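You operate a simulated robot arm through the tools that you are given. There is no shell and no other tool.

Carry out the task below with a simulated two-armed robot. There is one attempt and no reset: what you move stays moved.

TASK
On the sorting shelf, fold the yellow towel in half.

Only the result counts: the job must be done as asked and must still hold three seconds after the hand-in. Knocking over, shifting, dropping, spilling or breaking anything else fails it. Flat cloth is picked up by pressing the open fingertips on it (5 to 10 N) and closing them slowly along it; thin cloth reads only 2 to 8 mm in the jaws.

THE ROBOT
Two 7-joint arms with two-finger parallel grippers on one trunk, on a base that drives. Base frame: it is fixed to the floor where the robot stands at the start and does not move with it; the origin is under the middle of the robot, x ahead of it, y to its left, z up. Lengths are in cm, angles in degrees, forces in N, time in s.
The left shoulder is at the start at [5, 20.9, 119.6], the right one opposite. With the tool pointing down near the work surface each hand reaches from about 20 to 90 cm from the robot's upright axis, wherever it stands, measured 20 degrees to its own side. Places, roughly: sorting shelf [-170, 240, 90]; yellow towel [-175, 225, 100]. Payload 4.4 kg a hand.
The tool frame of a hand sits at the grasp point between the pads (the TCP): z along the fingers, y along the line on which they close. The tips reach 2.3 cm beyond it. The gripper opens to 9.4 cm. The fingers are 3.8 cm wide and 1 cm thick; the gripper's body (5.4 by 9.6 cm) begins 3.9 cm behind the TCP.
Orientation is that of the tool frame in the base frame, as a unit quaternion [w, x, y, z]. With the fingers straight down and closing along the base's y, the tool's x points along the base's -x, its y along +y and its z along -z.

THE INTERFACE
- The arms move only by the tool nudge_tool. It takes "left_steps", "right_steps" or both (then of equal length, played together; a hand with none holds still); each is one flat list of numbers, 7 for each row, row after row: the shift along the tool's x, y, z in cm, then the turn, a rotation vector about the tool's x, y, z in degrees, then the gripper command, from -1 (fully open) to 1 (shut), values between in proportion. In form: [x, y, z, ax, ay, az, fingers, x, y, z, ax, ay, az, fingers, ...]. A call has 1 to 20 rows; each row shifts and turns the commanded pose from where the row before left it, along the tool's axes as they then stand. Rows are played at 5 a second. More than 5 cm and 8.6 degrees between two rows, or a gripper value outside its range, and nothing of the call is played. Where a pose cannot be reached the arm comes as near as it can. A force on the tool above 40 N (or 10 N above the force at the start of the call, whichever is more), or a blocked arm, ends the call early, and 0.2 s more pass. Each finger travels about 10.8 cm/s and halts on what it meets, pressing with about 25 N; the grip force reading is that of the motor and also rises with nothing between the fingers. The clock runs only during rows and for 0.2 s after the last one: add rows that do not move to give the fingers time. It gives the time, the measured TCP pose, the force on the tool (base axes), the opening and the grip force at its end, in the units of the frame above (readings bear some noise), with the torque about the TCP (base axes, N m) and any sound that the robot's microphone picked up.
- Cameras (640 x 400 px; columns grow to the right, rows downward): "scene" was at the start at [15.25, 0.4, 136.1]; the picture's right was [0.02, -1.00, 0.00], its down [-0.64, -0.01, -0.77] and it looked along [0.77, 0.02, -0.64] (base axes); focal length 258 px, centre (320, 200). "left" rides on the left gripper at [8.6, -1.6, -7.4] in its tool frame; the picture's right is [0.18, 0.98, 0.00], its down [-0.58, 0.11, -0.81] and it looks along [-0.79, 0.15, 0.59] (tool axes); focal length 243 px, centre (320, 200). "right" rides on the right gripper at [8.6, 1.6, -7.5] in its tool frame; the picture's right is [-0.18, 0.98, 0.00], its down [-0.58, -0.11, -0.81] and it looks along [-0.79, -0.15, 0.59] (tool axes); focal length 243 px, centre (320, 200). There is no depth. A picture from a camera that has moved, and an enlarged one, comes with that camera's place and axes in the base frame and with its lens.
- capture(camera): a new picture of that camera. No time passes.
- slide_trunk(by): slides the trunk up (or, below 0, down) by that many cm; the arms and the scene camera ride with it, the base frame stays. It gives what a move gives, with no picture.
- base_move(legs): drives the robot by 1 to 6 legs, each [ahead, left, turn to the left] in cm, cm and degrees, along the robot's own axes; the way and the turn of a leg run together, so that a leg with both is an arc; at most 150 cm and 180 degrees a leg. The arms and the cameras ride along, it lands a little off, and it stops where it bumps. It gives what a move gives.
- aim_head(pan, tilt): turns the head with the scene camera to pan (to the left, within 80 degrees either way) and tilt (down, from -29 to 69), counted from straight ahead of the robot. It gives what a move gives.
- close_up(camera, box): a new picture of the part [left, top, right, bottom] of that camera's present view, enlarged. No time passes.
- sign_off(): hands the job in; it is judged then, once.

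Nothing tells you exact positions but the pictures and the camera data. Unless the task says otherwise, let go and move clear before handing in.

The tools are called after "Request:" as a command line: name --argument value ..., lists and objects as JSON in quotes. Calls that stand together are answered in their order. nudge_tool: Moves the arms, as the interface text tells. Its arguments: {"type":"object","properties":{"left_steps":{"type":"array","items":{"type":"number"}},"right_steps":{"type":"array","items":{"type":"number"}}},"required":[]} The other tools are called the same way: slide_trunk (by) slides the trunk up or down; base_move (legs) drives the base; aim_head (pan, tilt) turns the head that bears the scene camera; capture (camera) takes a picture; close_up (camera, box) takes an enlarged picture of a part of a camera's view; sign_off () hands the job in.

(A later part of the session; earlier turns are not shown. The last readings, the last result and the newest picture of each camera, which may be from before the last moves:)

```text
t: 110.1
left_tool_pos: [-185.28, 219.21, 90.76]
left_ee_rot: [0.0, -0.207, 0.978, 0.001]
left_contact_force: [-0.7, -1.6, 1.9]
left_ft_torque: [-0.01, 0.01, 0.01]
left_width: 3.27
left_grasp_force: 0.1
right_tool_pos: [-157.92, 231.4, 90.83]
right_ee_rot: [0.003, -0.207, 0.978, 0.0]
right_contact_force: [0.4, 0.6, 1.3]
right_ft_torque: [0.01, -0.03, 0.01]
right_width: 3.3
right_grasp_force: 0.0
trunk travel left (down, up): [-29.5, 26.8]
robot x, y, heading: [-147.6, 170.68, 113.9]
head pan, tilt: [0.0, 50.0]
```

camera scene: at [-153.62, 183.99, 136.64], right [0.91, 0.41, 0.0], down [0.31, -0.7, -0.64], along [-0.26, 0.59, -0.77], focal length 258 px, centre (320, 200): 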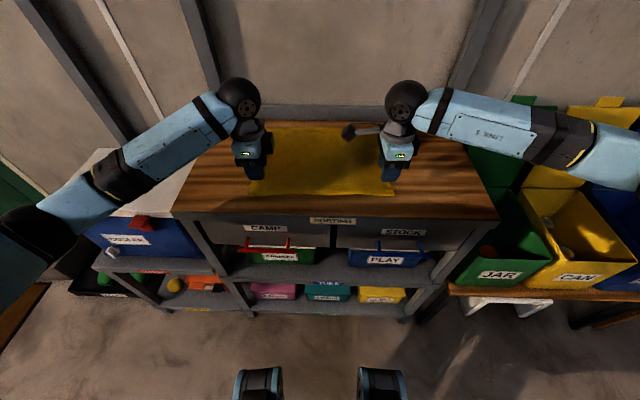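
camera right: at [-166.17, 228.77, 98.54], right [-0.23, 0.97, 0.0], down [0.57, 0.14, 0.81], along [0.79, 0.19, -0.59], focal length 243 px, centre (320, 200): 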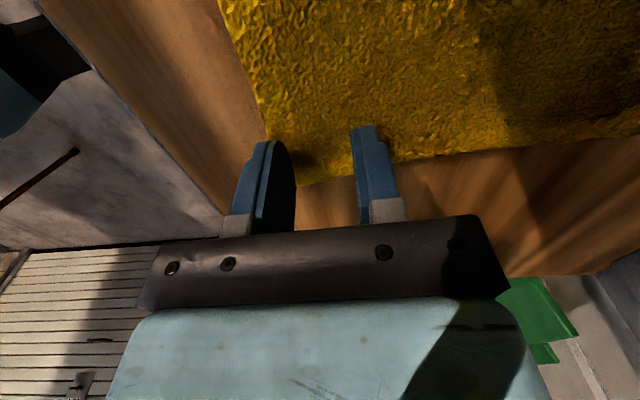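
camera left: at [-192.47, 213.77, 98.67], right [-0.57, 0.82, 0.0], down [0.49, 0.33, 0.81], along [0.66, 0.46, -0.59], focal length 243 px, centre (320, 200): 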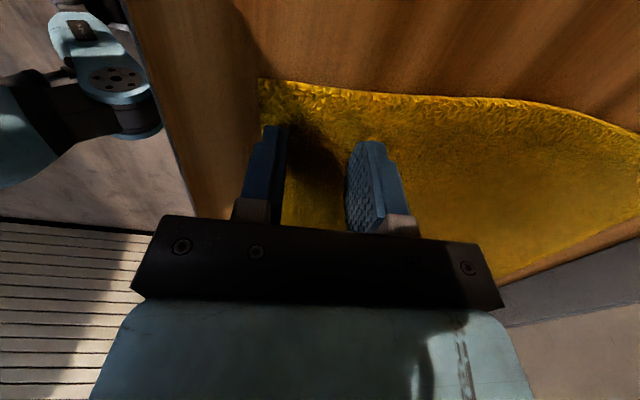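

First contact shows (about 1–2 N) at TCP z≈90.8. I press a little more to reach 5–10 N.

Request:
nudge_tool --left_steps '[0, 0, 0.15, 0, 0, 0, 0.3, 0, 0, 0, 0, 0, 0, 0.3]' --right_steps '[0, 0, 0.15, 0, 0, 0, 0.3, 0, 0, 0, 0, 0, 0, 0.3]'

```text
t: 110.7
left_tool_pos: [-185.35, 219.12, 90.73]
left_ee_rot: [0.001, -0.207, 0.978, 0.001]
left_contact_force: [0.8, 2.1, 5.6]
left_ft_torque: [0.08, -0.05, 0.01]
left_width: 3.29
left_grasp_force: 0.1
right_tool_pos: [-157.85, 231.46, 90.73]
right_ee_rot: [0.003, -0.207, 0.978, 0.001]
right_contact_force: [0.2, 1.6, 5.4]
right_ft_torque: [0.04, -0.01, -0.03]
right_width: 3.27
right_grasp_force: 0.1
trunk travel left (down, up): [-29.5, 26.8]
robot x, y, heading: [-147.52, 170.67, 113.9]
head pan, tilt: [0.0, 50.0]
```

Both hands press with ~5.5 N. I add a touch and close the fingers slowly along the cloth.

Request:
nudge_tool --left_steps '[0, 0, 0.07, 0, 0, 0, 0.3, 0, 0, 0, 0, 0, 0, 0.35, 0, 0, 0, 0, 0, 0, 0.4, 0, 0, 0, 0, 0, 0, 0.45, 0, 0, 0, 0, 0, 0, 0.5, 0, 0, 0, 0, 0, 0, 0.55, 0, 0, 0, 0, 0, 0, 0.6, 0, 0, 0, 0, 0, 0, 0.65, 0, 0, 0, 0, 0, 0, 0.7, 0, 0, 0, 0, 0, 0, 0.75, 0, 0, 0, 0, 0, 0, 0.8, 0, 0, 0, 0, 0, 0, 0.85, 0, 0, 0, 0, 0, 0, 0.9, 0, 0, 0, 0, 0, 0, 0.95, 0, 0, 0, 0, 0, 0, 1, 0, 0, 0, 0, 0, 0, 1, 0, 0, 0, 0, 0, 0, 1]' --right_steps '[0, 0, 0.07, 0, 0, 0, 0.3, 0, 0, 0, 0, 0, 0, 0.35, 0, 0, 0, 0, 0, 0, 0.4, 0, 0, 0, 0, 0, 0, 0.45, 0, 0, 0, 0, 0, 0, 0.5, 0, 0, 0, 0, 0, 0, 0.55, 0, 0, 0, 0, 0, 0, 0.6, 0, 0, 0, 0, 0, 0, 0.65, 0, 0, 0, 0, 0, 0, 0.7, 0, 0, 0, 0, 0, 0, 0.75, 0, 0, 0, 0, 0, 0, 0.8, 0, 0, 0, 0, 0, 0, 0.85, 0, 0, 0, 0, 0, 0, 0.9, 0, 0, 0, 0, 0, 0, 0.95, 0, 0, 0, 0, 0, 0, 1, 0, 0, 0, 0, 0, 0, 1, 0, 0, 0, 0, 0, 0, 1]'

Request:
capture --camera "left"

Request:
capture --camera "right"

```text
t: 114.3
left_tool_pos: [-185.31, 219.07, 90.61]
left_ee_rot: [0.0, -0.207, 0.978, 0.002]
left_contact_force: [1.0, 0.0, 16.0]
left_ft_torque: [-0.02, -0.02, -0.01]
left_width: 0.68
left_grasp_force: 24.9
right_tool_pos: [-157.82, 231.25, 90.56]
right_ee_rot: [0.003, -0.208, 0.978, 0.002]
right_contact_force: [-0.7, -0.7, 4.8]
right_ft_torque: [0.0, 0.03, 0.04]
right_width: 0.45
right_grasp_force: 25.0
trunk travel left (down, up): [-29.5, 26.8]
robot x, y, heading: [-148.06, 170.71, 113.8]
head pan, tilt: [0.0, 50.0]
```

```text
taken
camera left: at [-192.6, 214.08, 98.18], right [-0.57, 0.82, 0.0], down [0.49, 0.33, 0.81], along [0.66, 0.46, -0.59], focal length 243 px, centre (320, 200)
```

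left: 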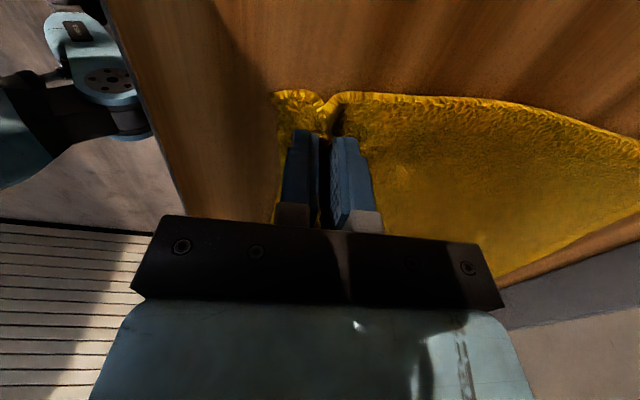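

```text
taken
camera right: at [-166.36, 229.21, 98.13], right [-0.23, 0.97, 0.0], down [0.57, 0.13, 0.81], along [0.79, 0.19, -0.59], focal length 243 px, centre (320, 200)
```

right: 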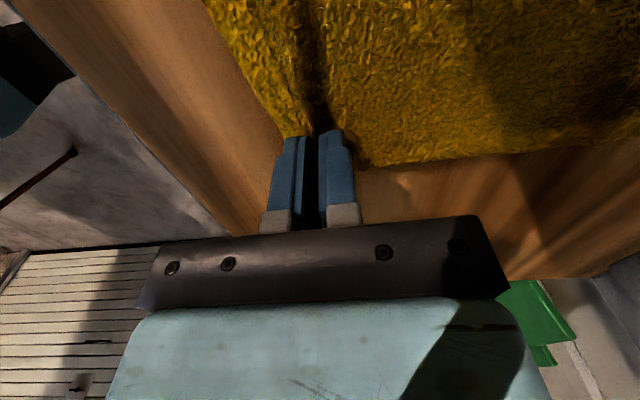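

Both jaws hold cloth (6.8 and 4.5 mm), but a flap of roughly 2 cm (left) and 1.5 cm (right) remains outside the pinch, which would spoil the fold's edge. I open again, shift slightly toward the edge and re-pinch.

Request:
nudge_tool --left_steps '[0, 0, 0, 0, 0, 0, 0.85, 0, 0, 0, 0, 0, 0, 0.7, 0, 0, 0, 0, 0, 0, 0.55, 0, 0, 0, 0, 0, 0, 0.4, 0, 0, 0, 0, 0, 0, 0.3, 0, 0, -0.3, 0, 0, 0, 0.3, 0, 0, -0.5, 0, 0, 0, 0.3, 0, -0.7, 0, 0, 0, 0, 0.35, 0, -0.7, 0, 0, 0, 0, 0.38, 0, 0, 0, 0, 0, 0, 0.38]' --right_steps '[0, 0, 0, 0, 0, 0, 0.85, 0, 0, 0, 0, 0, 0, 0.7, 0, 0, 0, 0, 0, 0, 0.55, 0, 0, 0, 0, 0, 0, 0.4, 0, 0, 0, 0, 0, 0, 0.3, 0, 0, -0.3, 0, 0, 0, 0.3, 0, 0, -0.5, 0, 0, 0, 0.3, 0, -0.5, 0, 0, 0, 0, 0.35, 0, -0.5, 0, 0, 0, 0, 0.38, 0, 0, 0, 0, 0, 0, 0.38]'

Request:
capture --camera "left"

Request:
capture --camera "right"

Request:
close_up --camera "scene" --box '[210, 90, 430, 227]'

```text
t: 116.5
left_tool_pos: [-184.75, 217.85, 91.21]
left_ee_rot: [0.0, -0.208, 0.978, 0.0]
left_contact_force: [-0.7, 0.0, 0.6]
left_ft_torque: [-0.01, 0.03, -0.01]
left_width: 2.89
left_grasp_force: 0.1
right_tool_pos: [-157.55, 230.39, 91.36]
right_ee_rot: [0.003, -0.209, 0.978, 0.0]
right_contact_force: [-0.5, -1.0, 0.1]
right_ft_torque: [0.0, 0.02, -0.01]
right_width: 2.91
right_grasp_force: 0.1
trunk travel left (down, up): [-29.5, 26.8]
robot x, y, heading: [-147.91, 170.26, 114.0]
head pan, tilt: [0.0, 50.0]
```

```text
taken
camera left: at [-192.05, 212.98, 98.75], right [-0.57, 0.82, 0.0], down [0.49, 0.34, 0.81], along [0.66, 0.46, -0.59], focal length 243 px, centre (320, 200)
```

left: 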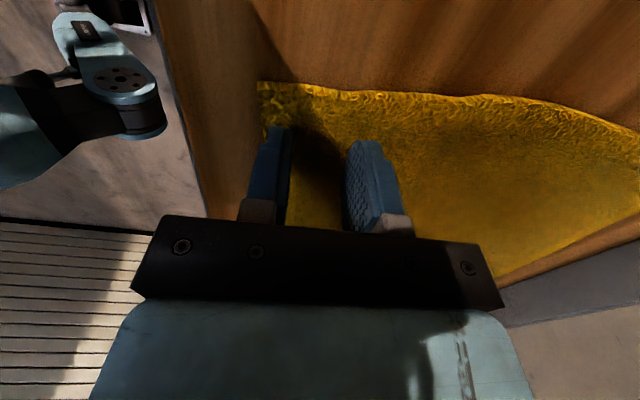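

```text
taken
camera right: at [-166.03, 228.37, 98.75], right [-0.23, 0.97, 0.0], down [0.57, 0.14, 0.81], along [0.79, 0.19, -0.59], focal length 243 px, centre (320, 200)
```

right: 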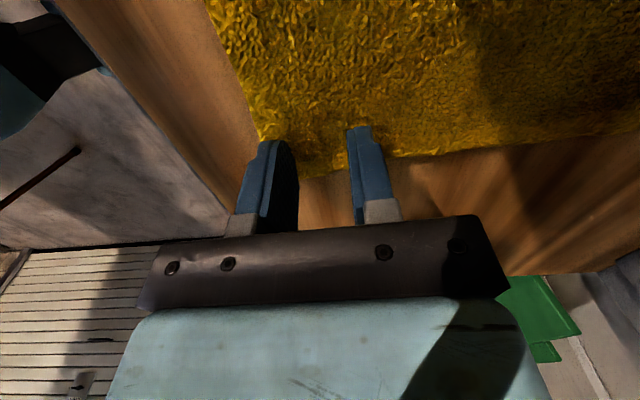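

```text
2.91 times, centred on (320, 158) of scene
camera zoom: at [-153.63, 184.06, 136.63], right [0.91, 0.41, 0.0], down [0.31, -0.7, -0.64], along [-0.26, 0.59, -0.77], focal length 750 px, centre (320, 321)
```

zoom: 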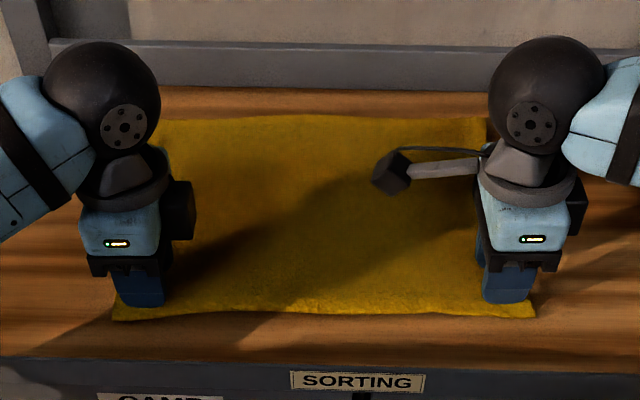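

The cloth flattened again and its near edge moved ~0.8 cm toward me. I shift the left hand 0.95 cm and the right 0.6 cm outward and press down again.

Request:
nudge_tool --left_steps '[0, -0.95, 0, 0, 0, 0, 0.38, 0, 0, 0.3, 0, 0, 0, 0.38, 0, 0, 0.25, 0, 0, 0, 0.38, 0, 0, 0, 0, 0, 0, 0.38]' --right_steps '[0, -0.6, 0, 0, 0, 0, 0.38, 0, 0, 0.3, 0, 0, 0, 0.38, 0, 0, 0.25, 0, 0, 0, 0.38, 0, 0, 0, 0, 0, 0, 0.38]'

Request:
close_up --camera "scene" --box '[230, 160, 410, 225]'

Request:
close_up --camera "right" --box '[160, 0, 480, 200]'

Request:
close_up --camera "left" --box '[180, 50, 500, 250]'

```text
t: 117.5
left_tool_pos: [-184.38, 217.03, 90.81]
left_ee_rot: [-0.001, -0.207, 0.978, 0.001]
left_contact_force: [-0.2, 0.6, 2.6]
left_ft_torque: [0.01, 0.06, 0.03]
left_width: 2.91
left_grasp_force: 0.0
right_tool_pos: [-157.24, 229.79, 90.77]
right_ee_rot: [0.003, -0.208, 0.978, -0.001]
right_contact_force: [0.0, 0.2, 1.4]
right_ft_torque: [-0.01, 0.0, -0.01]
right_width: 2.9
right_grasp_force: 0.0
trunk travel left (down, up): [-29.5, 26.8]
robot x, y, heading: [-148.21, 170.73, 114.0]
head pan, tilt: [0.0, 50.0]
```

```text
3.56 times, centred on (320, 192) of scene
camera zoom: at [-153.61, 184.03, 136.64], right [0.91, 0.41, 0.0], down [0.31, -0.7, -0.64], along [-0.26, 0.59, -0.77], focal length 917 px, centre (320, 227)
```

zoom: 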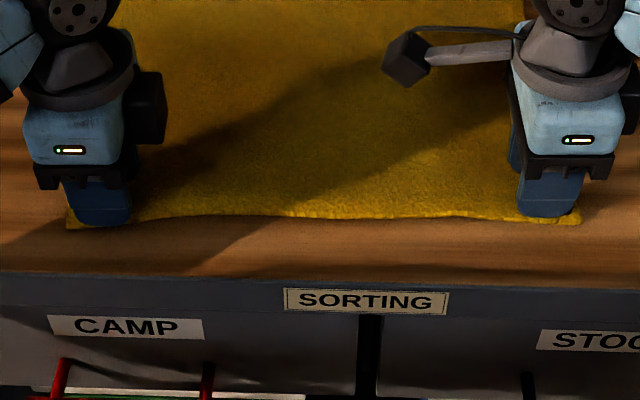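

```text
2.00 times, centred on (320, 100) of right
camera zoom: at [-165.85, 227.83, 98.25], right [-0.23, 0.97, 0.0], down [0.57, 0.14, 0.81], along [0.79, 0.19, -0.59], focal length 485 px, centre (320, 400)
```

zoom: 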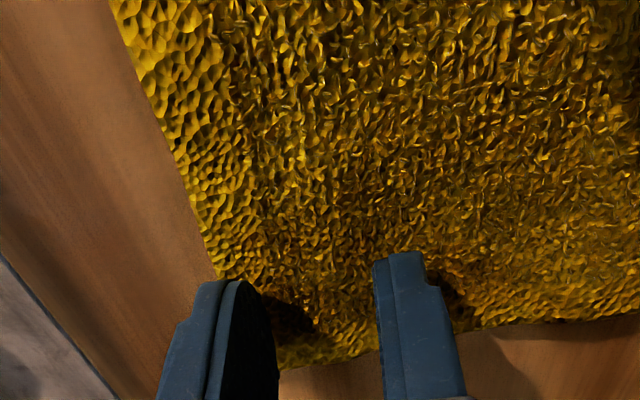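

```text
2.00 times, centred on (340, 150) of left
camera zoom: at [-191.69, 212.08, 98.28], right [-0.57, 0.82, 0.0], down [0.49, 0.33, 0.81], along [0.66, 0.46, -0.59], focal length 485 px, centre (280, 300)
```

zoom: 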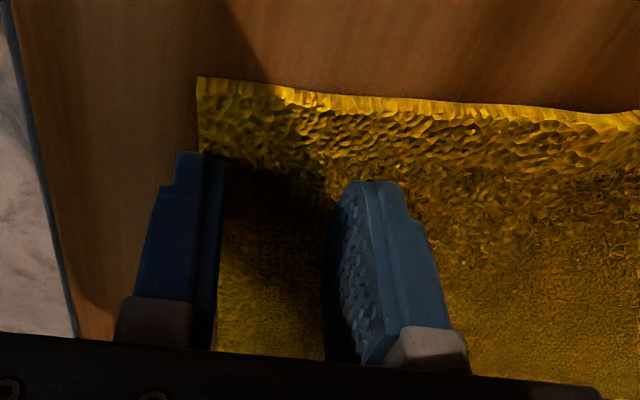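

The outer fingers now straddle the cloth edge on both sides. I press to 5–8 N and close slowly.

Request:
nudge_tool --left_steps '[0, 0, 0.12, 0, 0, 0, 0.38, 0, 0, 0, 0, 0, 0, 0.38]' --right_steps '[0, 0, 0.17, 0, 0, 0, 0.38, 0, 0, 0, 0, 0, 0, 0.38]'

```text
t: 118.1
left_tool_pos: [-184.48, 217.03, 90.74]
left_ee_rot: [0.0, -0.207, 0.978, 0.001]
left_contact_force: [-2.2, 1.4, 5.6]
left_ft_torque: [0.05, 0.02, 0.02]
left_width: 2.9
left_grasp_force: 0.1
right_tool_pos: [-157.21, 229.73, 90.69]
right_ee_rot: [0.003, -0.208, 0.978, 0.001]
right_contact_force: [-0.8, 0.2, 5.5]
right_ft_torque: [0.02, 0.01, 0.03]
right_width: 2.9
right_grasp_force: 0.0
trunk travel left (down, up): [-29.5, 26.8]
robot x, y, heading: [-148.04, 170.16, 114.0]
head pan, tilt: [0.0, 50.0]
```

Request:
nudge_tool --left_steps '[0, 0, 0.06, 0, 0, 0, 0.4, 0, 0, 0, 0, 0, 0, 0.44, 0, 0, 0, 0, 0, 0, 0.48, 0, 0, 0, 0, 0, 0, 0.52, 0, 0, 0, 0, 0, 0, 0.56, 0, 0, 0, 0, 0, 0, 0.6, 0, 0, 0, 0, 0, 0, 0.64, 0, 0, 0, 0, 0, 0, 0.68, 0, 0, 0, 0, 0, 0, 0.72, 0, 0, 0, 0, 0, 0, 0.76, 0, 0, 0, 0, 0, 0, 0.8, 0, 0, 0, 0, 0, 0, 0.84, 0, 0, 0, 0, 0, 0, 0.88, 0, 0, 0, 0, 0, 0, 0.92, 0, 0, 0, 0, 0, 0, 0.96, 0, 0, 0, 0, 0, 0, 1, 0, 0, 0, 0, 0, 0, 1, 0, 0, 0, 0, 0, 0, 1]' --right_steps '[0, 0, 0.06, 0, 0, 0, 0.4, 0, 0, 0, 0, 0, 0, 0.44, 0, 0, 0, 0, 0, 0, 0.48, 0, 0, 0, 0, 0, 0, 0.52, 0, 0, 0, 0, 0, 0, 0.56, 0, 0, 0, 0, 0, 0, 0.6, 0, 0, 0, 0, 0, 0, 0.64, 0, 0, 0, 0, 0, 0, 0.68, 0, 0, 0, 0, 0, 0, 0.72, 0, 0, 0, 0, 0, 0, 0.76, 0, 0, 0, 0, 0, 0, 0.8, 0, 0, 0, 0, 0, 0, 0.84, 0, 0, 0, 0, 0, 0, 0.88, 0, 0, 0, 0, 0, 0, 0.92, 0, 0, 0, 0, 0, 0, 0.96, 0, 0, 0, 0, 0, 0, 1, 0, 0, 0, 0, 0, 0, 1, 0, 0, 0, 0, 0, 0, 1]'

Request:
close_up --camera "right" --box '[160, 0, 480, 200]'

Request:
close_up --camera "left" --box '[180, 50, 500, 250]'

Request:
close_up --camera "scene" --box '[230, 160, 410, 225]'

```text
t: 121.9
left_tool_pos: [-184.4, 216.94, 90.68]
left_ee_rot: [0.0, -0.207, 0.978, 0.002]
left_contact_force: [-1.3, 0.8, 6.9]
left_ft_torque: [0.01, 0.06, 0.04]
left_width: 0.43
left_grasp_force: 24.8
right_tool_pos: [-157.24, 229.82, 90.7]
right_ee_rot: [0.003, -0.209, 0.978, 0.001]
right_contact_force: [-1.5, 1.7, 18.5]
right_ft_torque: [0.03, 0.13, -0.03]
right_width: 0.48
right_grasp_force: 25.6
trunk travel left (down, up): [-29.5, 26.8]
robot x, y, heading: [-147.92, 171.19, 113.9]
head pan, tilt: [0.0, 50.0]
```

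```text
2.00 times, centred on (320, 100) of right
camera zoom: at [-165.77, 227.78, 98.06], right [-0.23, 0.97, 0.0], down [0.57, 0.13, 0.81], along [0.79, 0.19, -0.59], focal length 485 px, centre (320, 400)
```

zoom: 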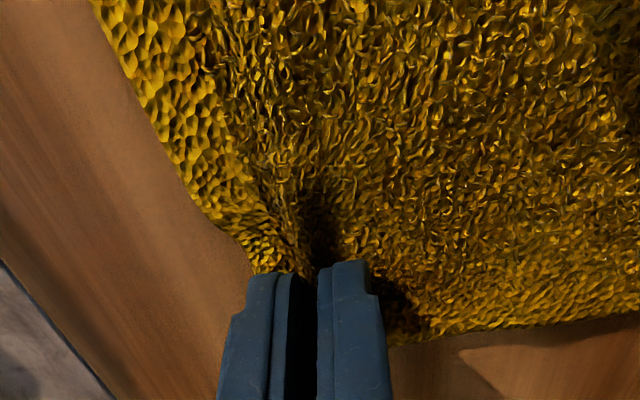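

```text
2.00 times, centred on (340, 150) of left
camera zoom: at [-191.62, 211.92, 98.2], right [-0.57, 0.82, 0.0], down [0.49, 0.33, 0.81], along [0.66, 0.46, -0.59], focal length 485 px, centre (280, 300)
```

zoom: 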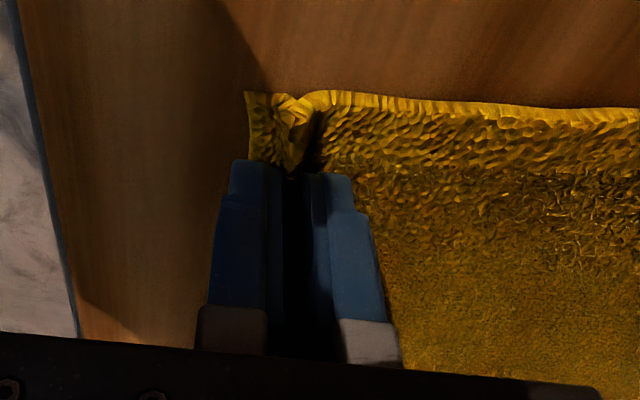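

```text
3.56 times, centred on (320, 192) of scene
camera zoom: at [-153.56, 183.83, 136.67], right [0.91, 0.41, 0.0], down [0.31, -0.7, -0.64], along [-0.26, 0.59, -0.76], focal length 917 px, centre (320, 227)
```

zoom: 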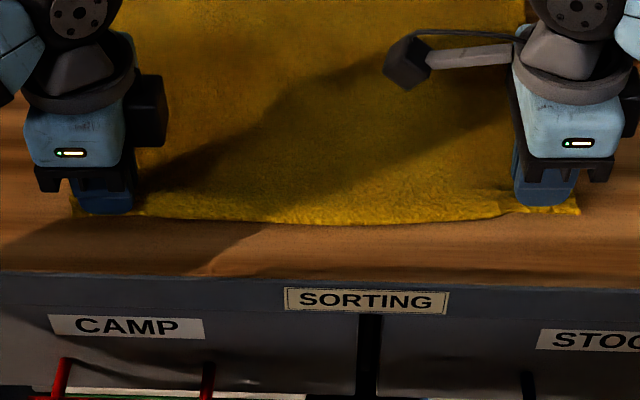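

Both pinches now hold the very edge (4.3 and 4.8 mm in the jaws). I start the fold as an arc about the middle of the towel: first a small lift to check the hold.

Request:
nudge_tool --left_steps '[0, 0.11, -1.57, 0, 0, 0, 1, 0, 0.33, -1.54, 0, 0, 0, 1, 0, 0.55, -1.49, 0, 0, 0, 1, 0, 0, 0, 0, 0, 0, 1]' --right_steps '[0, 0.11, -1.57, 0, 0, 0, 1, 0, 0.32, -1.54, 0, 0, 0, 1, 0, 0.53, -1.49, 0, 0, 0, 1, 0, 0, 0, 0, 0, 0, 1]'

Request:
close_up --camera "scene" --box '[210, 90, 430, 227]'

Request:
capture --camera "left"

Request:
capture --camera "right"

```text
t: 122.9
left_tool_pos: [-184.67, 218.01, 95.15]
left_ee_rot: [0.0, -0.207, 0.978, 0.0]
left_contact_force: [-0.2, 1.0, 0.2]
left_ft_torque: [-0.03, -0.03, 0.01]
left_width: 0.44
left_grasp_force: 24.7
right_tool_pos: [-157.68, 230.69, 94.88]
right_ee_rot: [0.003, -0.208, 0.978, 0.0]
right_contact_force: [-0.8, 0.4, -0.1]
right_ft_torque: [-0.01, 0.0, 0.01]
right_width: 0.41
right_grasp_force: 24.7
trunk travel left (down, up): [-29.5, 26.8]
robot x, y, heading: [-147.57, 170.85, 114.2]
head pan, tilt: [0.0, 50.0]
```

```text
2.91 times, centred on (320, 158) of scene
camera zoom: at [-153.63, 184.05, 136.63], right [0.91, 0.41, 0.0], down [0.31, -0.7, -0.64], along [-0.26, 0.59, -0.77], focal length 750 px, centre (320, 321)
```

zoom: 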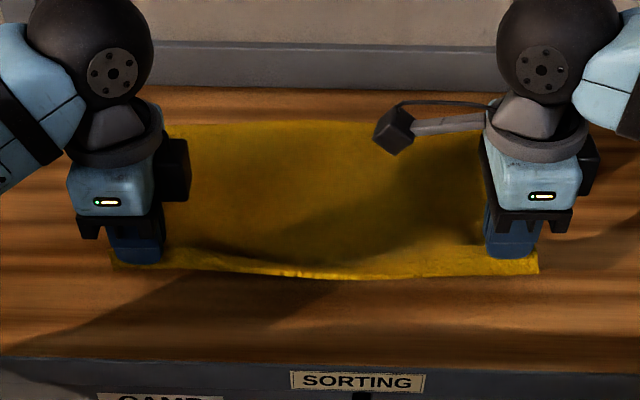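

```text
taken
camera left: at [-191.94, 213.08, 102.63], right [-0.57, 0.82, 0.0], down [0.49, 0.33, 0.81], along [0.66, 0.46, -0.59], focal length 243 px, centre (320, 200)
```

left: 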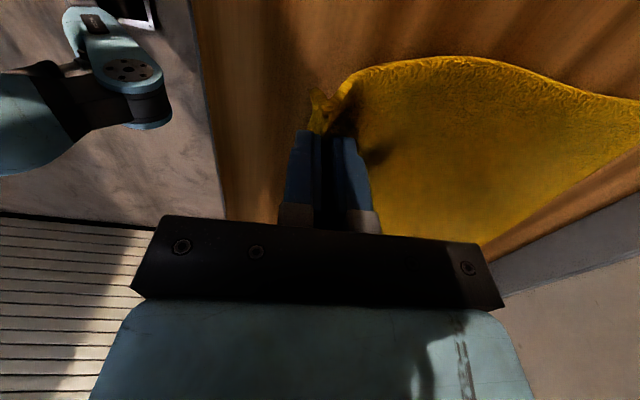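

```text
taken
camera right: at [-166.25, 228.75, 102.4], right [-0.23, 0.97, 0.0], down [0.57, 0.14, 0.81], along [0.79, 0.19, -0.59], focal length 243 px, centre (320, 200)
```

right: 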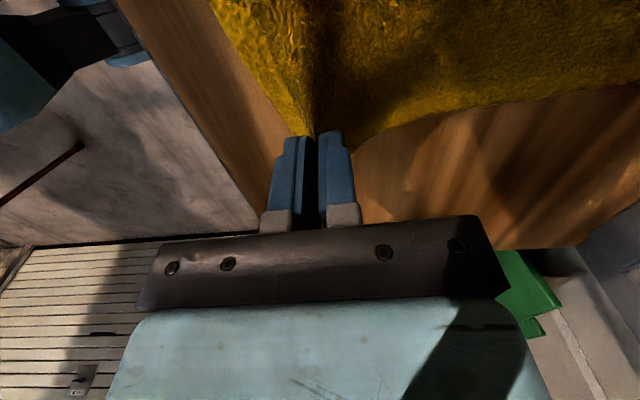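

Both corners lift cleanly; the towel shifted ~1.5 cm toward me, so I adjust the landing line to ~67 cm ahead of the camera. I continue the arc to the top.

Request:
nudge_tool --left_steps '[0, 0.71, -1.35, 0, 0, 0, 1, 0, 0.89, -1.25, 0, 0, 0, 1, 0, 1.05, -1.13, 0, 0, 0, 1, 0, 1.2, -0.99, 0, 0, 0, 1, 0, 1.33, -0.83, 0, 0, 0, 1, 0, 1.43, -0.67, 0, 0, 0, 1, 0, 1.51, -0.48, 0, 0, 0, 1, 0, 1.57, -0.29, 0, 0, 0, 1, 0, 1.59, -0.1, 0, 0, 0, 1, 0, 0, 0, 0, 0, 0, 1]' --right_steps '[0, 0.69, -1.35, 0, 0, 0, 1, 0, 0.86, -1.25, 0, 0, 0, 1, 0, 1.02, -1.13, 0, 0, 0, 1, 0, 1.17, -0.99, 0, 0, 0, 1, 0, 1.29, -0.83, 0, 0, 0, 1, 0, 1.39, -0.67, 0, 0, 0, 1, 0, 1.47, -0.48, 0, 0, 0, 1, 0, 1.52, -0.29, 0, 0, 0, 1, 0, 1.55, -0.1, 0, 0, 0, 1, 0, 0, 0, 0, 0, 0, 1]'

Request:
close_up --camera "scene" --box '[210, 60, 430, 227]'

Request:
capture --camera "left"

Request:
capture --camera "right"

```text
t: 125.1
left_tool_pos: [-189.24, 228.11, 102.44]
left_ee_rot: [0.002, -0.207, 0.978, -0.001]
left_contact_force: [-0.7, 0.3, -0.3]
left_ft_torque: [0.04, 0.0, 0.02]
left_width: 0.45
left_grasp_force: 25.1
right_tool_pos: [-162.17, 240.98, 102.26]
right_ee_rot: [0.002, -0.208, 0.978, 0.0]
right_contact_force: [-0.6, 0.1, -1.3]
right_ft_torque: [0.0, -0.03, 0.02]
right_width: 0.41
right_grasp_force: 25.9
trunk travel left (down, up): [-29.5, 26.8]
robot x, y, heading: [-147.71, 170.6, 114.0]
head pan, tilt: [0.0, 50.0]
```

```text
2.40 times, centred on (320, 144) of scene
camera zoom: at [-153.62, 184.02, 136.64], right [0.91, 0.41, 0.0], down [0.31, -0.7, -0.64], along [-0.26, 0.59, -0.77], focal length 618 px, centre (320, 335)
```

zoom: 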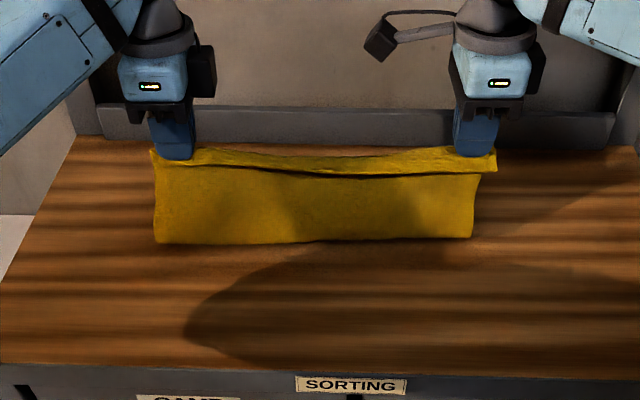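

```text
taken
camera left: at [-196.41, 223.17, 109.9], right [-0.57, 0.82, 0.0], down [0.49, 0.33, 0.81], along [0.66, 0.46, -0.59], focal length 243 px, centre (320, 200)
```

left: 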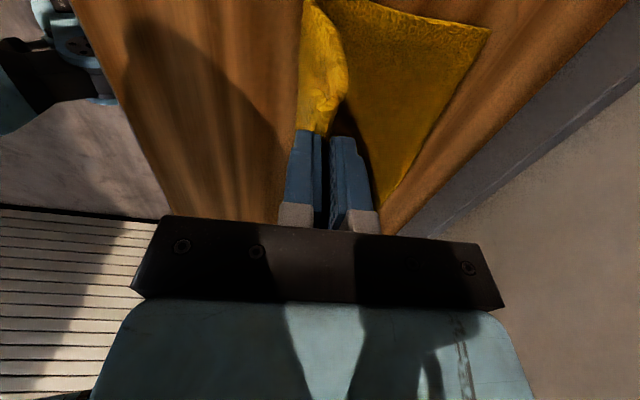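

```text
taken
camera right: at [-170.57, 238.83, 109.72], right [-0.23, 0.97, 0.0], down [0.57, 0.14, 0.81], along [0.79, 0.19, -0.59], focal length 243 px, centre (320, 200)
```

right: 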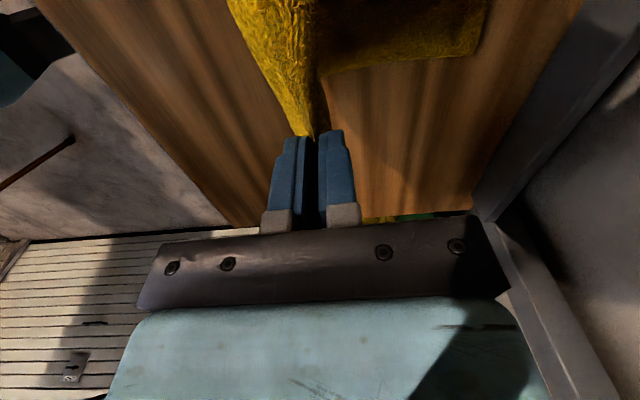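

The towel hangs nicely, but about 2 cm of hem dangles on my side of the pinch and would end up folded back at the landing. I reverse the arc, lay the edge flat again and re-pinch closer to the very edge.

Request:
nudge_tool --left_steps '[0, -1.69, 0.1, 0, 0, 0, 1, 0, -1.67, 0.29, 0, 0, 0, 1, 0, -1.61, 0.48, 0, 0, 0, 1, 0, -1.53, 0.67, 0, 0, 0, 1, 0, -1.43, 0.83, 0, 0, 0, 1, 0, -1.3, 0.99, 0, 0, 0, 1, 0, -1.15, 1.13, 0, 0, 0, 1, 0, -0.99, 1.25, 0, 0, 0, 1, 0, -0.81, 1.35, 0, 0, 0, 1, 0, -0.65, 1.49, 0, 0, 0, 1, 0, -0.33, 1.54, 0, 0, 0, 1, 0, -0.11, 1.3, 0, 0, 0, 1, 0, 0, 0, 0, 0, 0, 1]' --right_steps '[0, -1.7, 0.1, 0, 0, 0, 1, 0, -1.67, 0.29, 0, 0, 0, 1, 0, -1.62, 0.48, 0, 0, 0, 1, 0, -1.54, 0.67, 0, 0, 0, 1, 0, -1.44, 0.83, 0, 0, 0, 1, 0, -1.32, 0.99, 0, 0, 0, 1, 0, -1.17, 1.13, 0, 0, 0, 1, 0, -1.01, 1.25, 0, 0, 0, 1, 0, -0.84, 1.35, 0, 0, 0, 1, 0, -0.68, 1.49, 0, 0, 0, 1, 0, -0.37, 1.54, 0, 0, 0, 1, 0, -0.16, 1.3, 0, 0, 0, 1, 0, 0, 0, 0, 0, 0, 1]'

Request:
close_up --camera "scene" --box '[210, 90, 430, 227]'

```text
t: 127.9
left_tool_pos: [-183.98, 216.16, 90.86]
left_ee_rot: [0.0, -0.207, 0.978, 0.001]
left_contact_force: [-0.5, 0.9, 0.2]
left_ft_torque: [-0.01, -0.04, -0.02]
left_width: 0.41
left_grasp_force: 24.9
right_tool_pos: [-156.67, 228.41, 90.69]
right_ee_rot: [0.003, -0.208, 0.978, 0.0]
right_contact_force: [1.1, 0.0, 2.0]
right_ft_torque: [0.0, -0.01, 0.0]
right_width: 0.42
right_grasp_force: 25.0
trunk travel left (down, up): [-29.5, 26.8]
robot x, y, heading: [-147.84, 170.48, 114.0]
head pan, tilt: [0.0, 50.0]
```

```text
2.91 times, centred on (320, 158) of scene
camera zoom: at [-153.62, 184.03, 136.64], right [0.91, 0.41, 0.0], down [0.31, -0.7, -0.64], along [-0.26, 0.59, -0.77], focal length 750 px, centre (320, 321)
```

zoom: 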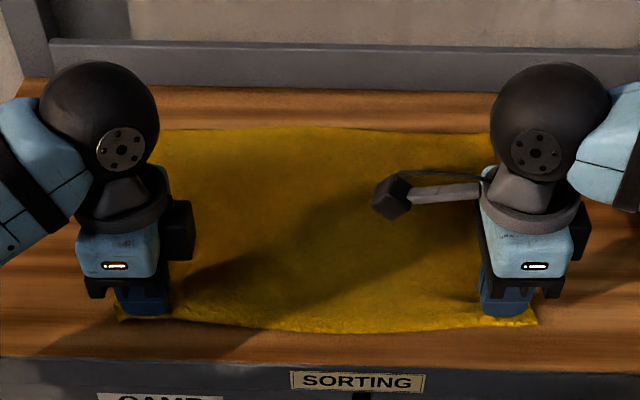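

The edge is back on the shelf top. I open the fingers slowly, lift a little, and look at the edge.

Request:
nudge_tool --left_steps '[0, 0, 0, 0, 0, 0, 0.9, 0, 0, 0, 0, 0, 0, 0.8, 0, 0, 0, 0, 0, 0, 0.7, 0, 0, 0, 0, 0, 0, 0.6, 0, 0, 0, 0, 0, 0, 0.5, 0, 0, 0, 0, 0, 0, 0.4, 0, 0, -0.4, 0, 0, 0, 0.4, 0, 0, -0.4, 0, 0, 0, 0.4, 0, 0, -0.5, 0, 0, 0, 0.4, 0, 0, 0, 0, 0, 0, 0.4]' --right_steps '[0, 0, 0, 0, 0, 0, 0.9, 0, 0, 0, 0, 0, 0, 0.8, 0, 0, 0, 0, 0, 0, 0.7, 0, 0, 0, 0, 0, 0, 0.6, 0, 0, 0, 0, 0, 0, 0.5, 0, 0, 0, 0, 0, 0, 0.4, 0, 0, -0.4, 0, 0, 0, 0.4, 0, 0, -0.4, 0, 0, 0, 0.4, 0, 0, -0.5, 0, 0, 0, 0.4, 0, 0, 0, 0, 0, 0, 0.4]'

Request:
close_up --camera "scene" --box '[210, 90, 430, 227]'

Request:
close_up --camera "left" --box '[160, 0, 480, 200]'

Request:
close_up --camera "right" --box '[160, 0, 480, 200]'

```text
t: 130.1
left_tool_pos: [-183.92, 216.03, 92.08]
left_ee_rot: [-0.001, -0.207, 0.978, 0.001]
left_contact_force: [0.3, 0.4, 0.0]
left_ft_torque: [0.0, 0.02, -0.04]
left_width: 2.84
left_grasp_force: 0.2
right_tool_pos: [-156.72, 228.39, 92.2]
right_ee_rot: [0.003, -0.208, 0.978, -0.001]
right_contact_force: [0.0, -0.1, 0.6]
right_ft_torque: [0.01, -0.02, 0.02]
right_width: 2.81
right_grasp_force: 0.1
trunk travel left (down, up): [-29.5, 26.8]
robot x, y, heading: [-147.48, 170.57, 113.8]
head pan, tilt: [0.0, 50.0]
```

```text
2.91 times, centred on (320, 158) of scene
camera zoom: at [-153.63, 184.05, 136.63], right [0.91, 0.41, 0.0], down [0.31, -0.7, -0.64], along [-0.26, 0.59, -0.77], focal length 750 px, centre (320, 321)
```

zoom: 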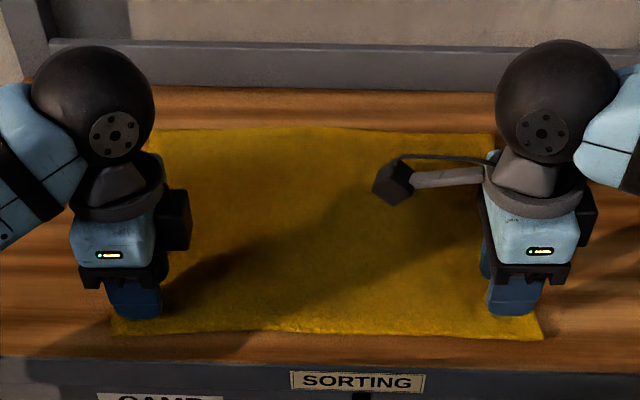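

```text
2.00 times, centred on (320, 100) of left
camera zoom: at [-191.19, 211.11, 99.66], right [-0.57, 0.82, 0.0], down [0.49, 0.33, 0.81], along [0.66, 0.46, -0.59], focal length 485 px, centre (320, 400)
```

zoom: 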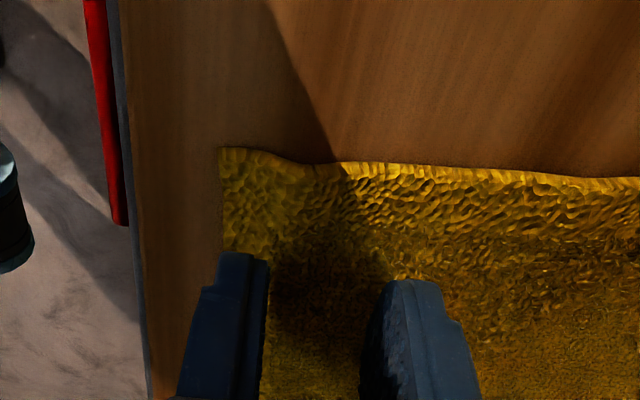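

```text
2.00 times, centred on (320, 100) of right
camera zoom: at [-165.2, 226.38, 99.66], right [-0.23, 0.97, 0.0], down [0.57, 0.14, 0.81], along [0.79, 0.19, -0.59], focal length 485 px, centre (320, 400)
```

zoom: 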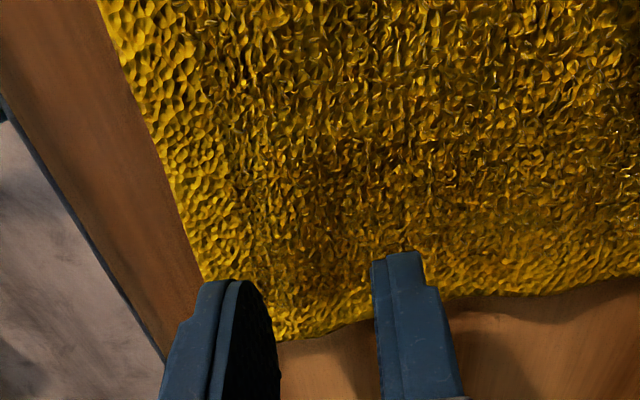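

The towel relaxed flat again with its near edge at ~38.7 cm ahead of the camera. I narrow the fingers to 2.4 cm, shift both hands so the outer finger only just covers the edge, and press.

Request:
nudge_tool --left_steps '[0, -0.6, 0, 0, 0, 0, 0.45, 0, -0.6, 0, 0, 0, 0, 0.49, 0, 0, 0.6, 0, 0, 0, 0.49, 0, 0, 0.6, 0, 0, 0, 0.49, 0, 0, 0.1, 0, 0, 0, 0.49, 0, 0, 0, 0, 0, 0, 0.49]' --right_steps '[0, -0.9, 0, 0, 0, 0, 0.45, 0, -0.9, 0, 0, 0, 0, 0.49, 0, 0, 0.6, 0, 0, 0, 0.49, 0, 0, 0.6, 0, 0, 0, 0.49, 0, 0, 0.2, 0, 0, 0, 0.49, 0, 0, 0, 0, 0, 0, 0.49]'

Request:
close_up --camera "left" --box '[160, 0, 480, 200]'

Request:
close_up --camera "right" --box '[160, 0, 480, 200]'

Request:
close_up --camera "scene" --box '[230, 160, 410, 225]'

```text
t: 131.5
left_tool_pos: [-183.52, 215.04, 90.96]
left_ee_rot: [0.0, -0.207, 0.978, 0.0]
left_contact_force: [0.2, -0.1, 0.0]
left_ft_torque: [0.02, 0.02, -0.01]
left_width: 2.38
left_grasp_force: 0.2
right_tool_pos: [-156.06, 226.68, 90.78]
right_ee_rot: [0.002, -0.208, 0.978, 0.0]
right_contact_force: [-0.9, 0.5, 2.1]
right_ft_torque: [0.02, 0.04, 0.0]
right_width: 2.39
right_grasp_force: 0.1
trunk travel left (down, up): [-29.5, 26.8]
robot x, y, heading: [-148.09, 170.86, 113.9]
head pan, tilt: [0.0, 50.0]
```

```text
2.00 times, centred on (320, 100) of left
camera zoom: at [-190.8, 210.08, 98.49], right [-0.57, 0.82, 0.0], down [0.49, 0.33, 0.81], along [0.66, 0.46, -0.59], focal length 485 px, centre (320, 400)
```

zoom: 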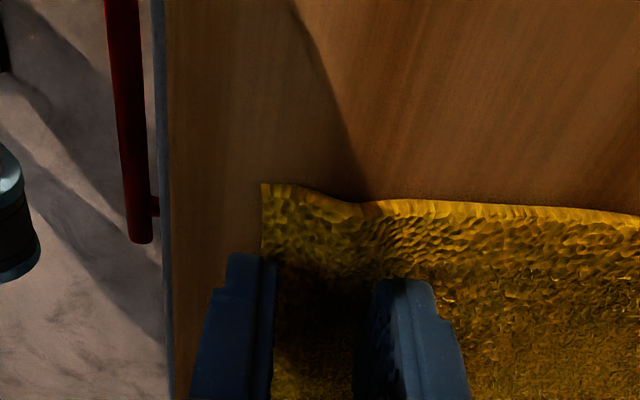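

```text
2.00 times, centred on (320, 100) of right
camera zoom: at [-164.49, 224.72, 98.18], right [-0.23, 0.97, 0.0], down [0.57, 0.14, 0.81], along [0.79, 0.19, -0.59], focal length 485 px, centre (320, 400)
```

zoom: 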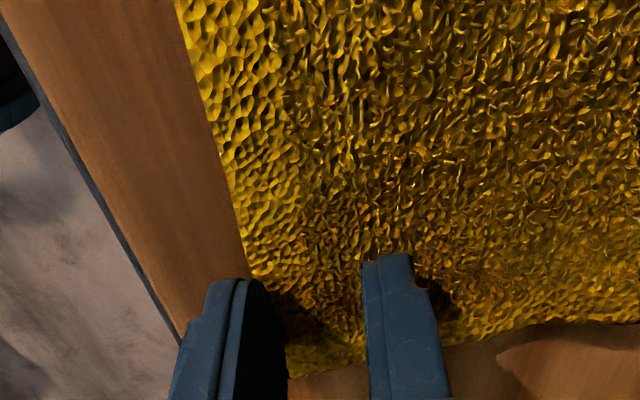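

```text
3.56 times, centred on (320, 192) of scene
camera zoom: at [-153.64, 184.03, 136.64], right [0.91, 0.41, 0.0], down [0.31, -0.7, -0.64], along [-0.26, 0.59, -0.77], focal length 917 px, centre (320, 227)
```

zoom: 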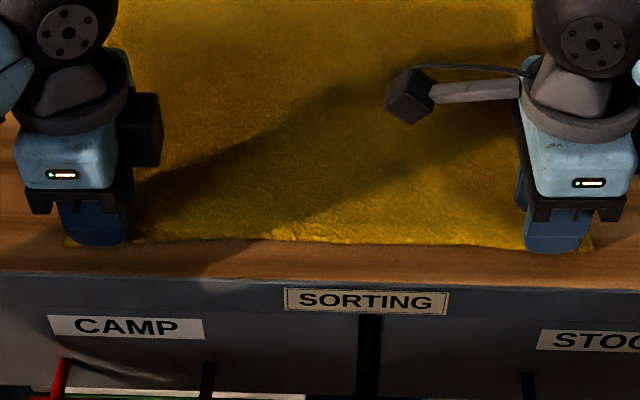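

The outer fingers now overlap the edge by only 2–3 mm. I press down to working force and close slowly.

Request:
nudge_tool --left_steps '[0, 0, 0.2, 0, 0, 0, 0.49, 0, 0, 0.1, 0, 0, 0, 0.49, 0, 0, 0, 0, 0, 0, 0.49]' --right_steps '[0, 0, 0.08, 0, 0, 0, 0.49, 0, 0, 0.06, 0, 0, 0, 0.49, 0, 0, 0, 0, 0, 0, 0.49]'

```text
t: 132.3
left_tool_pos: [-183.48, 215.02, 90.72]
left_ee_rot: [0.0, -0.207, 0.978, 0.001]
left_contact_force: [-2.0, 1.2, 9.7]
left_ft_torque: [0.13, 0.08, 0.02]
left_width: 2.41
left_grasp_force: 0.6
right_tool_pos: [-155.89, 226.71, 90.82]
right_ee_rot: [0.003, -0.207, 0.978, 0.001]
right_contact_force: [-1.0, 1.2, 3.2]
right_ft_torque: [0.08, 0.03, 0.02]
right_width: 2.43
right_grasp_force: 0.1
trunk travel left (down, up): [-29.5, 26.8]
robot x, y, heading: [-147.77, 170.49, 114.0]
head pan, tilt: [0.0, 50.0]
```

Request:
nudge_tool --left_steps '[0, 0, -0.05, 0, 0, 0, 0.49, 0, 0, 0, 0, 0, 0, 0.52, 0, 0, 0, 0, 0, 0, 0.55, 0, 0, 0, 0, 0, 0, 0.58, 0, 0, 0, 0, 0, 0, 0.61, 0, 0, 0, 0, 0, 0, 0.64, 0, 0, 0, 0, 0, 0, 0.67, 0, 0, 0, 0, 0, 0, 0.7, 0, 0, 0, 0, 0, 0, 0.73, 0, 0, 0, 0, 0, 0, 0.76, 0, 0, 0, 0, 0, 0, 0.8, 0, 0, 0, 0, 0, 0, 0.84, 0, 0, 0, 0, 0, 0, 0.88, 0, 0, 0, 0, 0, 0, 0.92, 0, 0, 0, 0, 0, 0, 0.96, 0, 0, 0, 0, 0, 0, 1, 0, 0, 0, 0, 0, 0, 1, 0, 0, 0, 0, 0, 0, 1]' --right_steps '[0, 0, 0.08, 0, 0, 0, 0.49, 0, 0, 0, 0, 0, 0, 0.52, 0, 0, 0, 0, 0, 0, 0.55, 0, 0, 0, 0, 0, 0, 0.58, 0, 0, 0, 0, 0, 0, 0.61, 0, 0, 0, 0, 0, 0, 0.64, 0, 0, 0, 0, 0, 0, 0.67, 0, 0, 0, 0, 0, 0, 0.7, 0, 0, 0, 0, 0, 0, 0.73, 0, 0, 0, 0, 0, 0, 0.76, 0, 0, 0, 0, 0, 0, 0.8, 0, 0, 0, 0, 0, 0, 0.84, 0, 0, 0, 0, 0, 0, 0.88, 0, 0, 0, 0, 0, 0, 0.92, 0, 0, 0, 0, 0, 0, 0.96, 0, 0, 0, 0, 0, 0, 1, 0, 0, 0, 0, 0, 0, 1, 0, 0, 0, 0, 0, 0, 1]'

Request:
close_up --camera "left" --box '[160, 0, 480, 200]'

Request:
close_up --camera "right" --box '[160, 0, 480, 200]'

Request:
close_up --camera "scene" --box '[230, 160, 410, 225]'

```text
t: 136.1
left_tool_pos: [-183.52, 214.98, 90.69]
left_ee_rot: [0.0, -0.206, 0.978, 0.002]
left_contact_force: [0.9, 1.4, 5.6]
left_ft_torque: [0.03, -0.01, 0.01]
left_width: 0.41
left_grasp_force: 25.0
right_tool_pos: [-155.87, 226.68, 90.65]
right_ee_rot: [0.002, -0.208, 0.978, 0.0]
right_contact_force: [-1.1, 0.9, 19.9]
right_ft_torque: [0.05, 0.1, 0.01]
right_width: 0.41
right_grasp_force: 24.9
trunk travel left (down, up): [-29.5, 26.8]
robot x, y, heading: [-147.81, 170.39, 114.3]
head pan, tilt: [0.0, 50.0]
```

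```text
2.00 times, centred on (320, 100) of left
camera zoom: at [-190.74, 209.97, 98.25], right [-0.57, 0.82, 0.0], down [0.49, 0.33, 0.81], along [0.66, 0.46, -0.59], focal length 485 px, centre (320, 400)
```

zoom: 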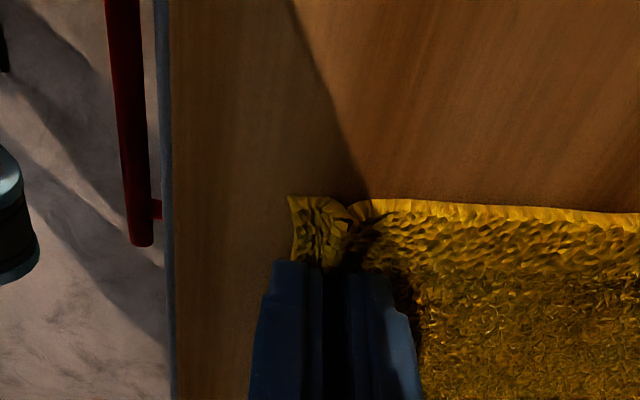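

```text
2.00 times, centred on (320, 100) of right
camera zoom: at [-164.42, 224.56, 98.07], right [-0.23, 0.97, 0.0], down [0.57, 0.13, 0.81], along [0.79, 0.19, -0.59], focal length 485 px, centre (320, 400)
```

zoom: 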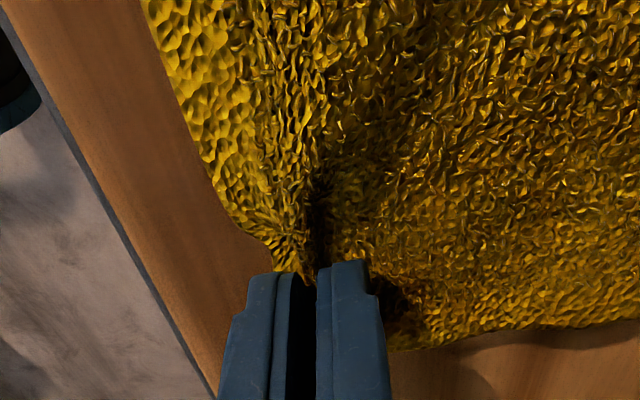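

```text
3.56 times, centred on (320, 192) of scene
camera zoom: at [-153.58, 183.84, 136.67], right [0.91, 0.41, 0.0], down [0.31, -0.7, -0.64], along [-0.26, 0.59, -0.76], focal length 917 px, centre (320, 227)
```

zoom: 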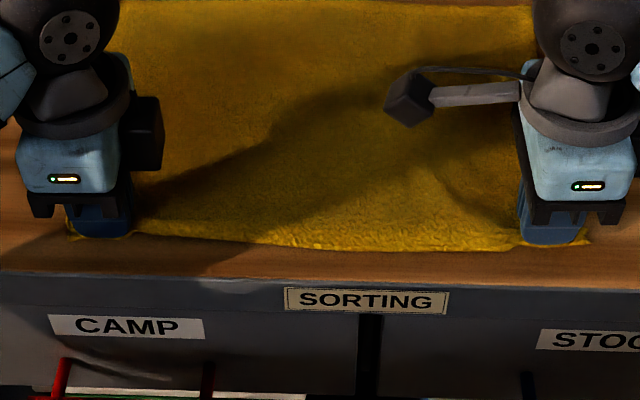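

Both pinches hold at the very edge (4.1 mm each) with under 1 cm of hem. I start a lower, flatter arc to avoid dragging the towel this time, and pause at the top.

Request:
nudge_tool --left_steps '[0, 0.5, -1.2, 0, 0, 0, 1, 0, 0.9, -1.3, 0, 0, 0, 1, 0, 1.2, -1.3, 0, 0, 0, 1, 0, 1.4, -1.2, 0, 0, 0, 1, 0, 1.5, -1.0, 0, 0, 0, 1, 0, 1.6, -0.8, 0, 0, 0, 1, 0, 1.6, -0.6, 0, 0, 0, 1, 0, 1.7, -0.4, 0, 0, 0, 1, 0, 1.7, -0.2, 0, 0, 0, 1, 0, 0, 0, 0, 0, 0, 1]' --right_steps '[0, 0.55, -1.2, 0, 0, 0, 1, 0, 0.95, -1.3, 0, 0, 0, 1, 0, 1.25, -1.3, 0, 0, 0, 1, 0, 1.45, -1.2, 0, 0, 0, 1, 0, 1.55, -1.0, 0, 0, 0, 1, 0, 1.65, -0.8, 0, 0, 0, 1, 0, 1.65, -0.6, 0, 0, 0, 1, 0, 1.75, -0.4, 0, 0, 0, 1, 0, 1.75, -0.2, 0, 0, 0, 1, 0, 0, 0, 0, 0, 0, 1]'

Request:
close_up --camera "scene" --box '[210, 60, 430, 227]'

Request:
capture --camera "left"

Request:
capture --camera "right"

```text
t: 138.3
left_tool_pos: [-188.53, 226.01, 98.55]
left_ee_rot: [0.0, -0.207, 0.978, 0.001]
left_contact_force: [1.0, -0.6, -0.1]
left_ft_torque: [-0.03, -0.01, 0.0]
left_width: 0.42
left_grasp_force: 25.2
right_tool_pos: [-161.17, 238.11, 98.55]
right_ee_rot: [0.003, -0.207, 0.978, 0.001]
right_contact_force: [0.2, -0.3, 1.1]
right_ft_torque: [-0.01, 0.0, -0.02]
right_width: 0.38
right_grasp_force: 24.8
trunk travel left (down, up): [-29.5, 26.8]
robot x, y, heading: [-147.62, 170.47, 114.0]
head pan, tilt: [0.0, 50.0]
```

```text
2.40 times, centred on (320, 144) of scene
camera zoom: at [-153.61, 184.01, 136.64], right [0.91, 0.41, 0.0], down [0.31, -0.7, -0.64], along [-0.26, 0.59, -0.77], focal length 618 px, centre (320, 335)
```

zoom: 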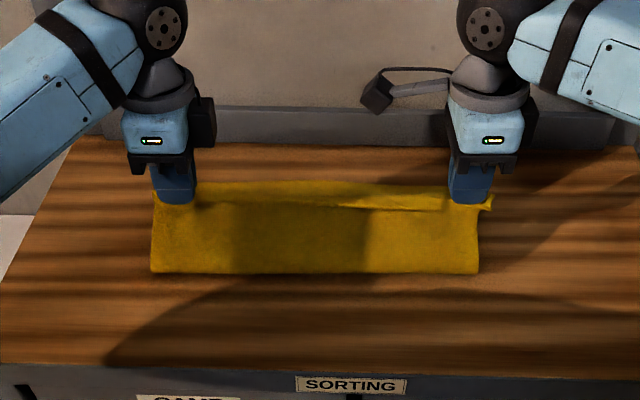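

```text
taken
camera left: at [-195.74, 221.03, 106.09], right [-0.57, 0.82, 0.0], down [0.49, 0.33, 0.81], along [0.66, 0.46, -0.59], focal length 243 px, centre (320, 200)
```

left: 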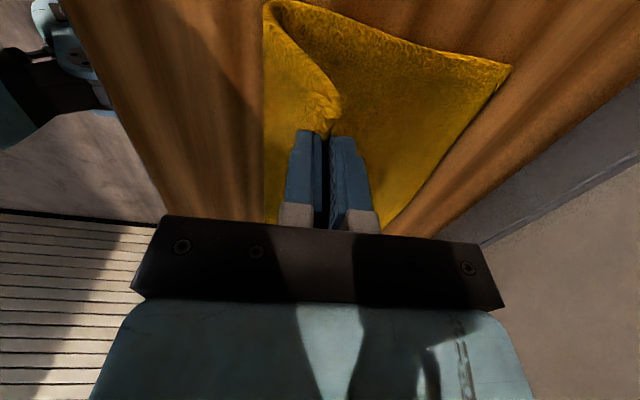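

```text
taken
camera right: at [-169.62, 236.01, 106.05], right [-0.23, 0.97, 0.0], down [0.57, 0.14, 0.81], along [0.79, 0.19, -0.59], focal length 243 px, centre (320, 200)
```

right: 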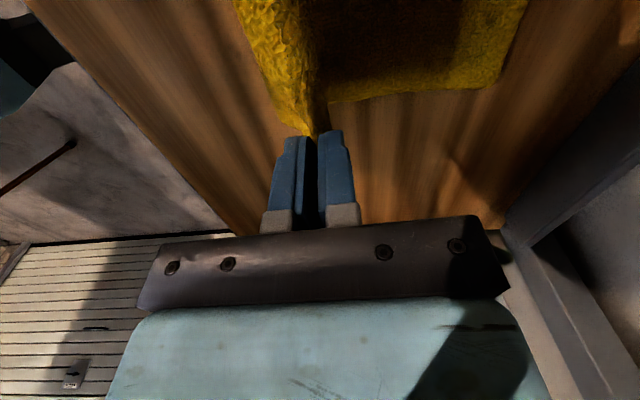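

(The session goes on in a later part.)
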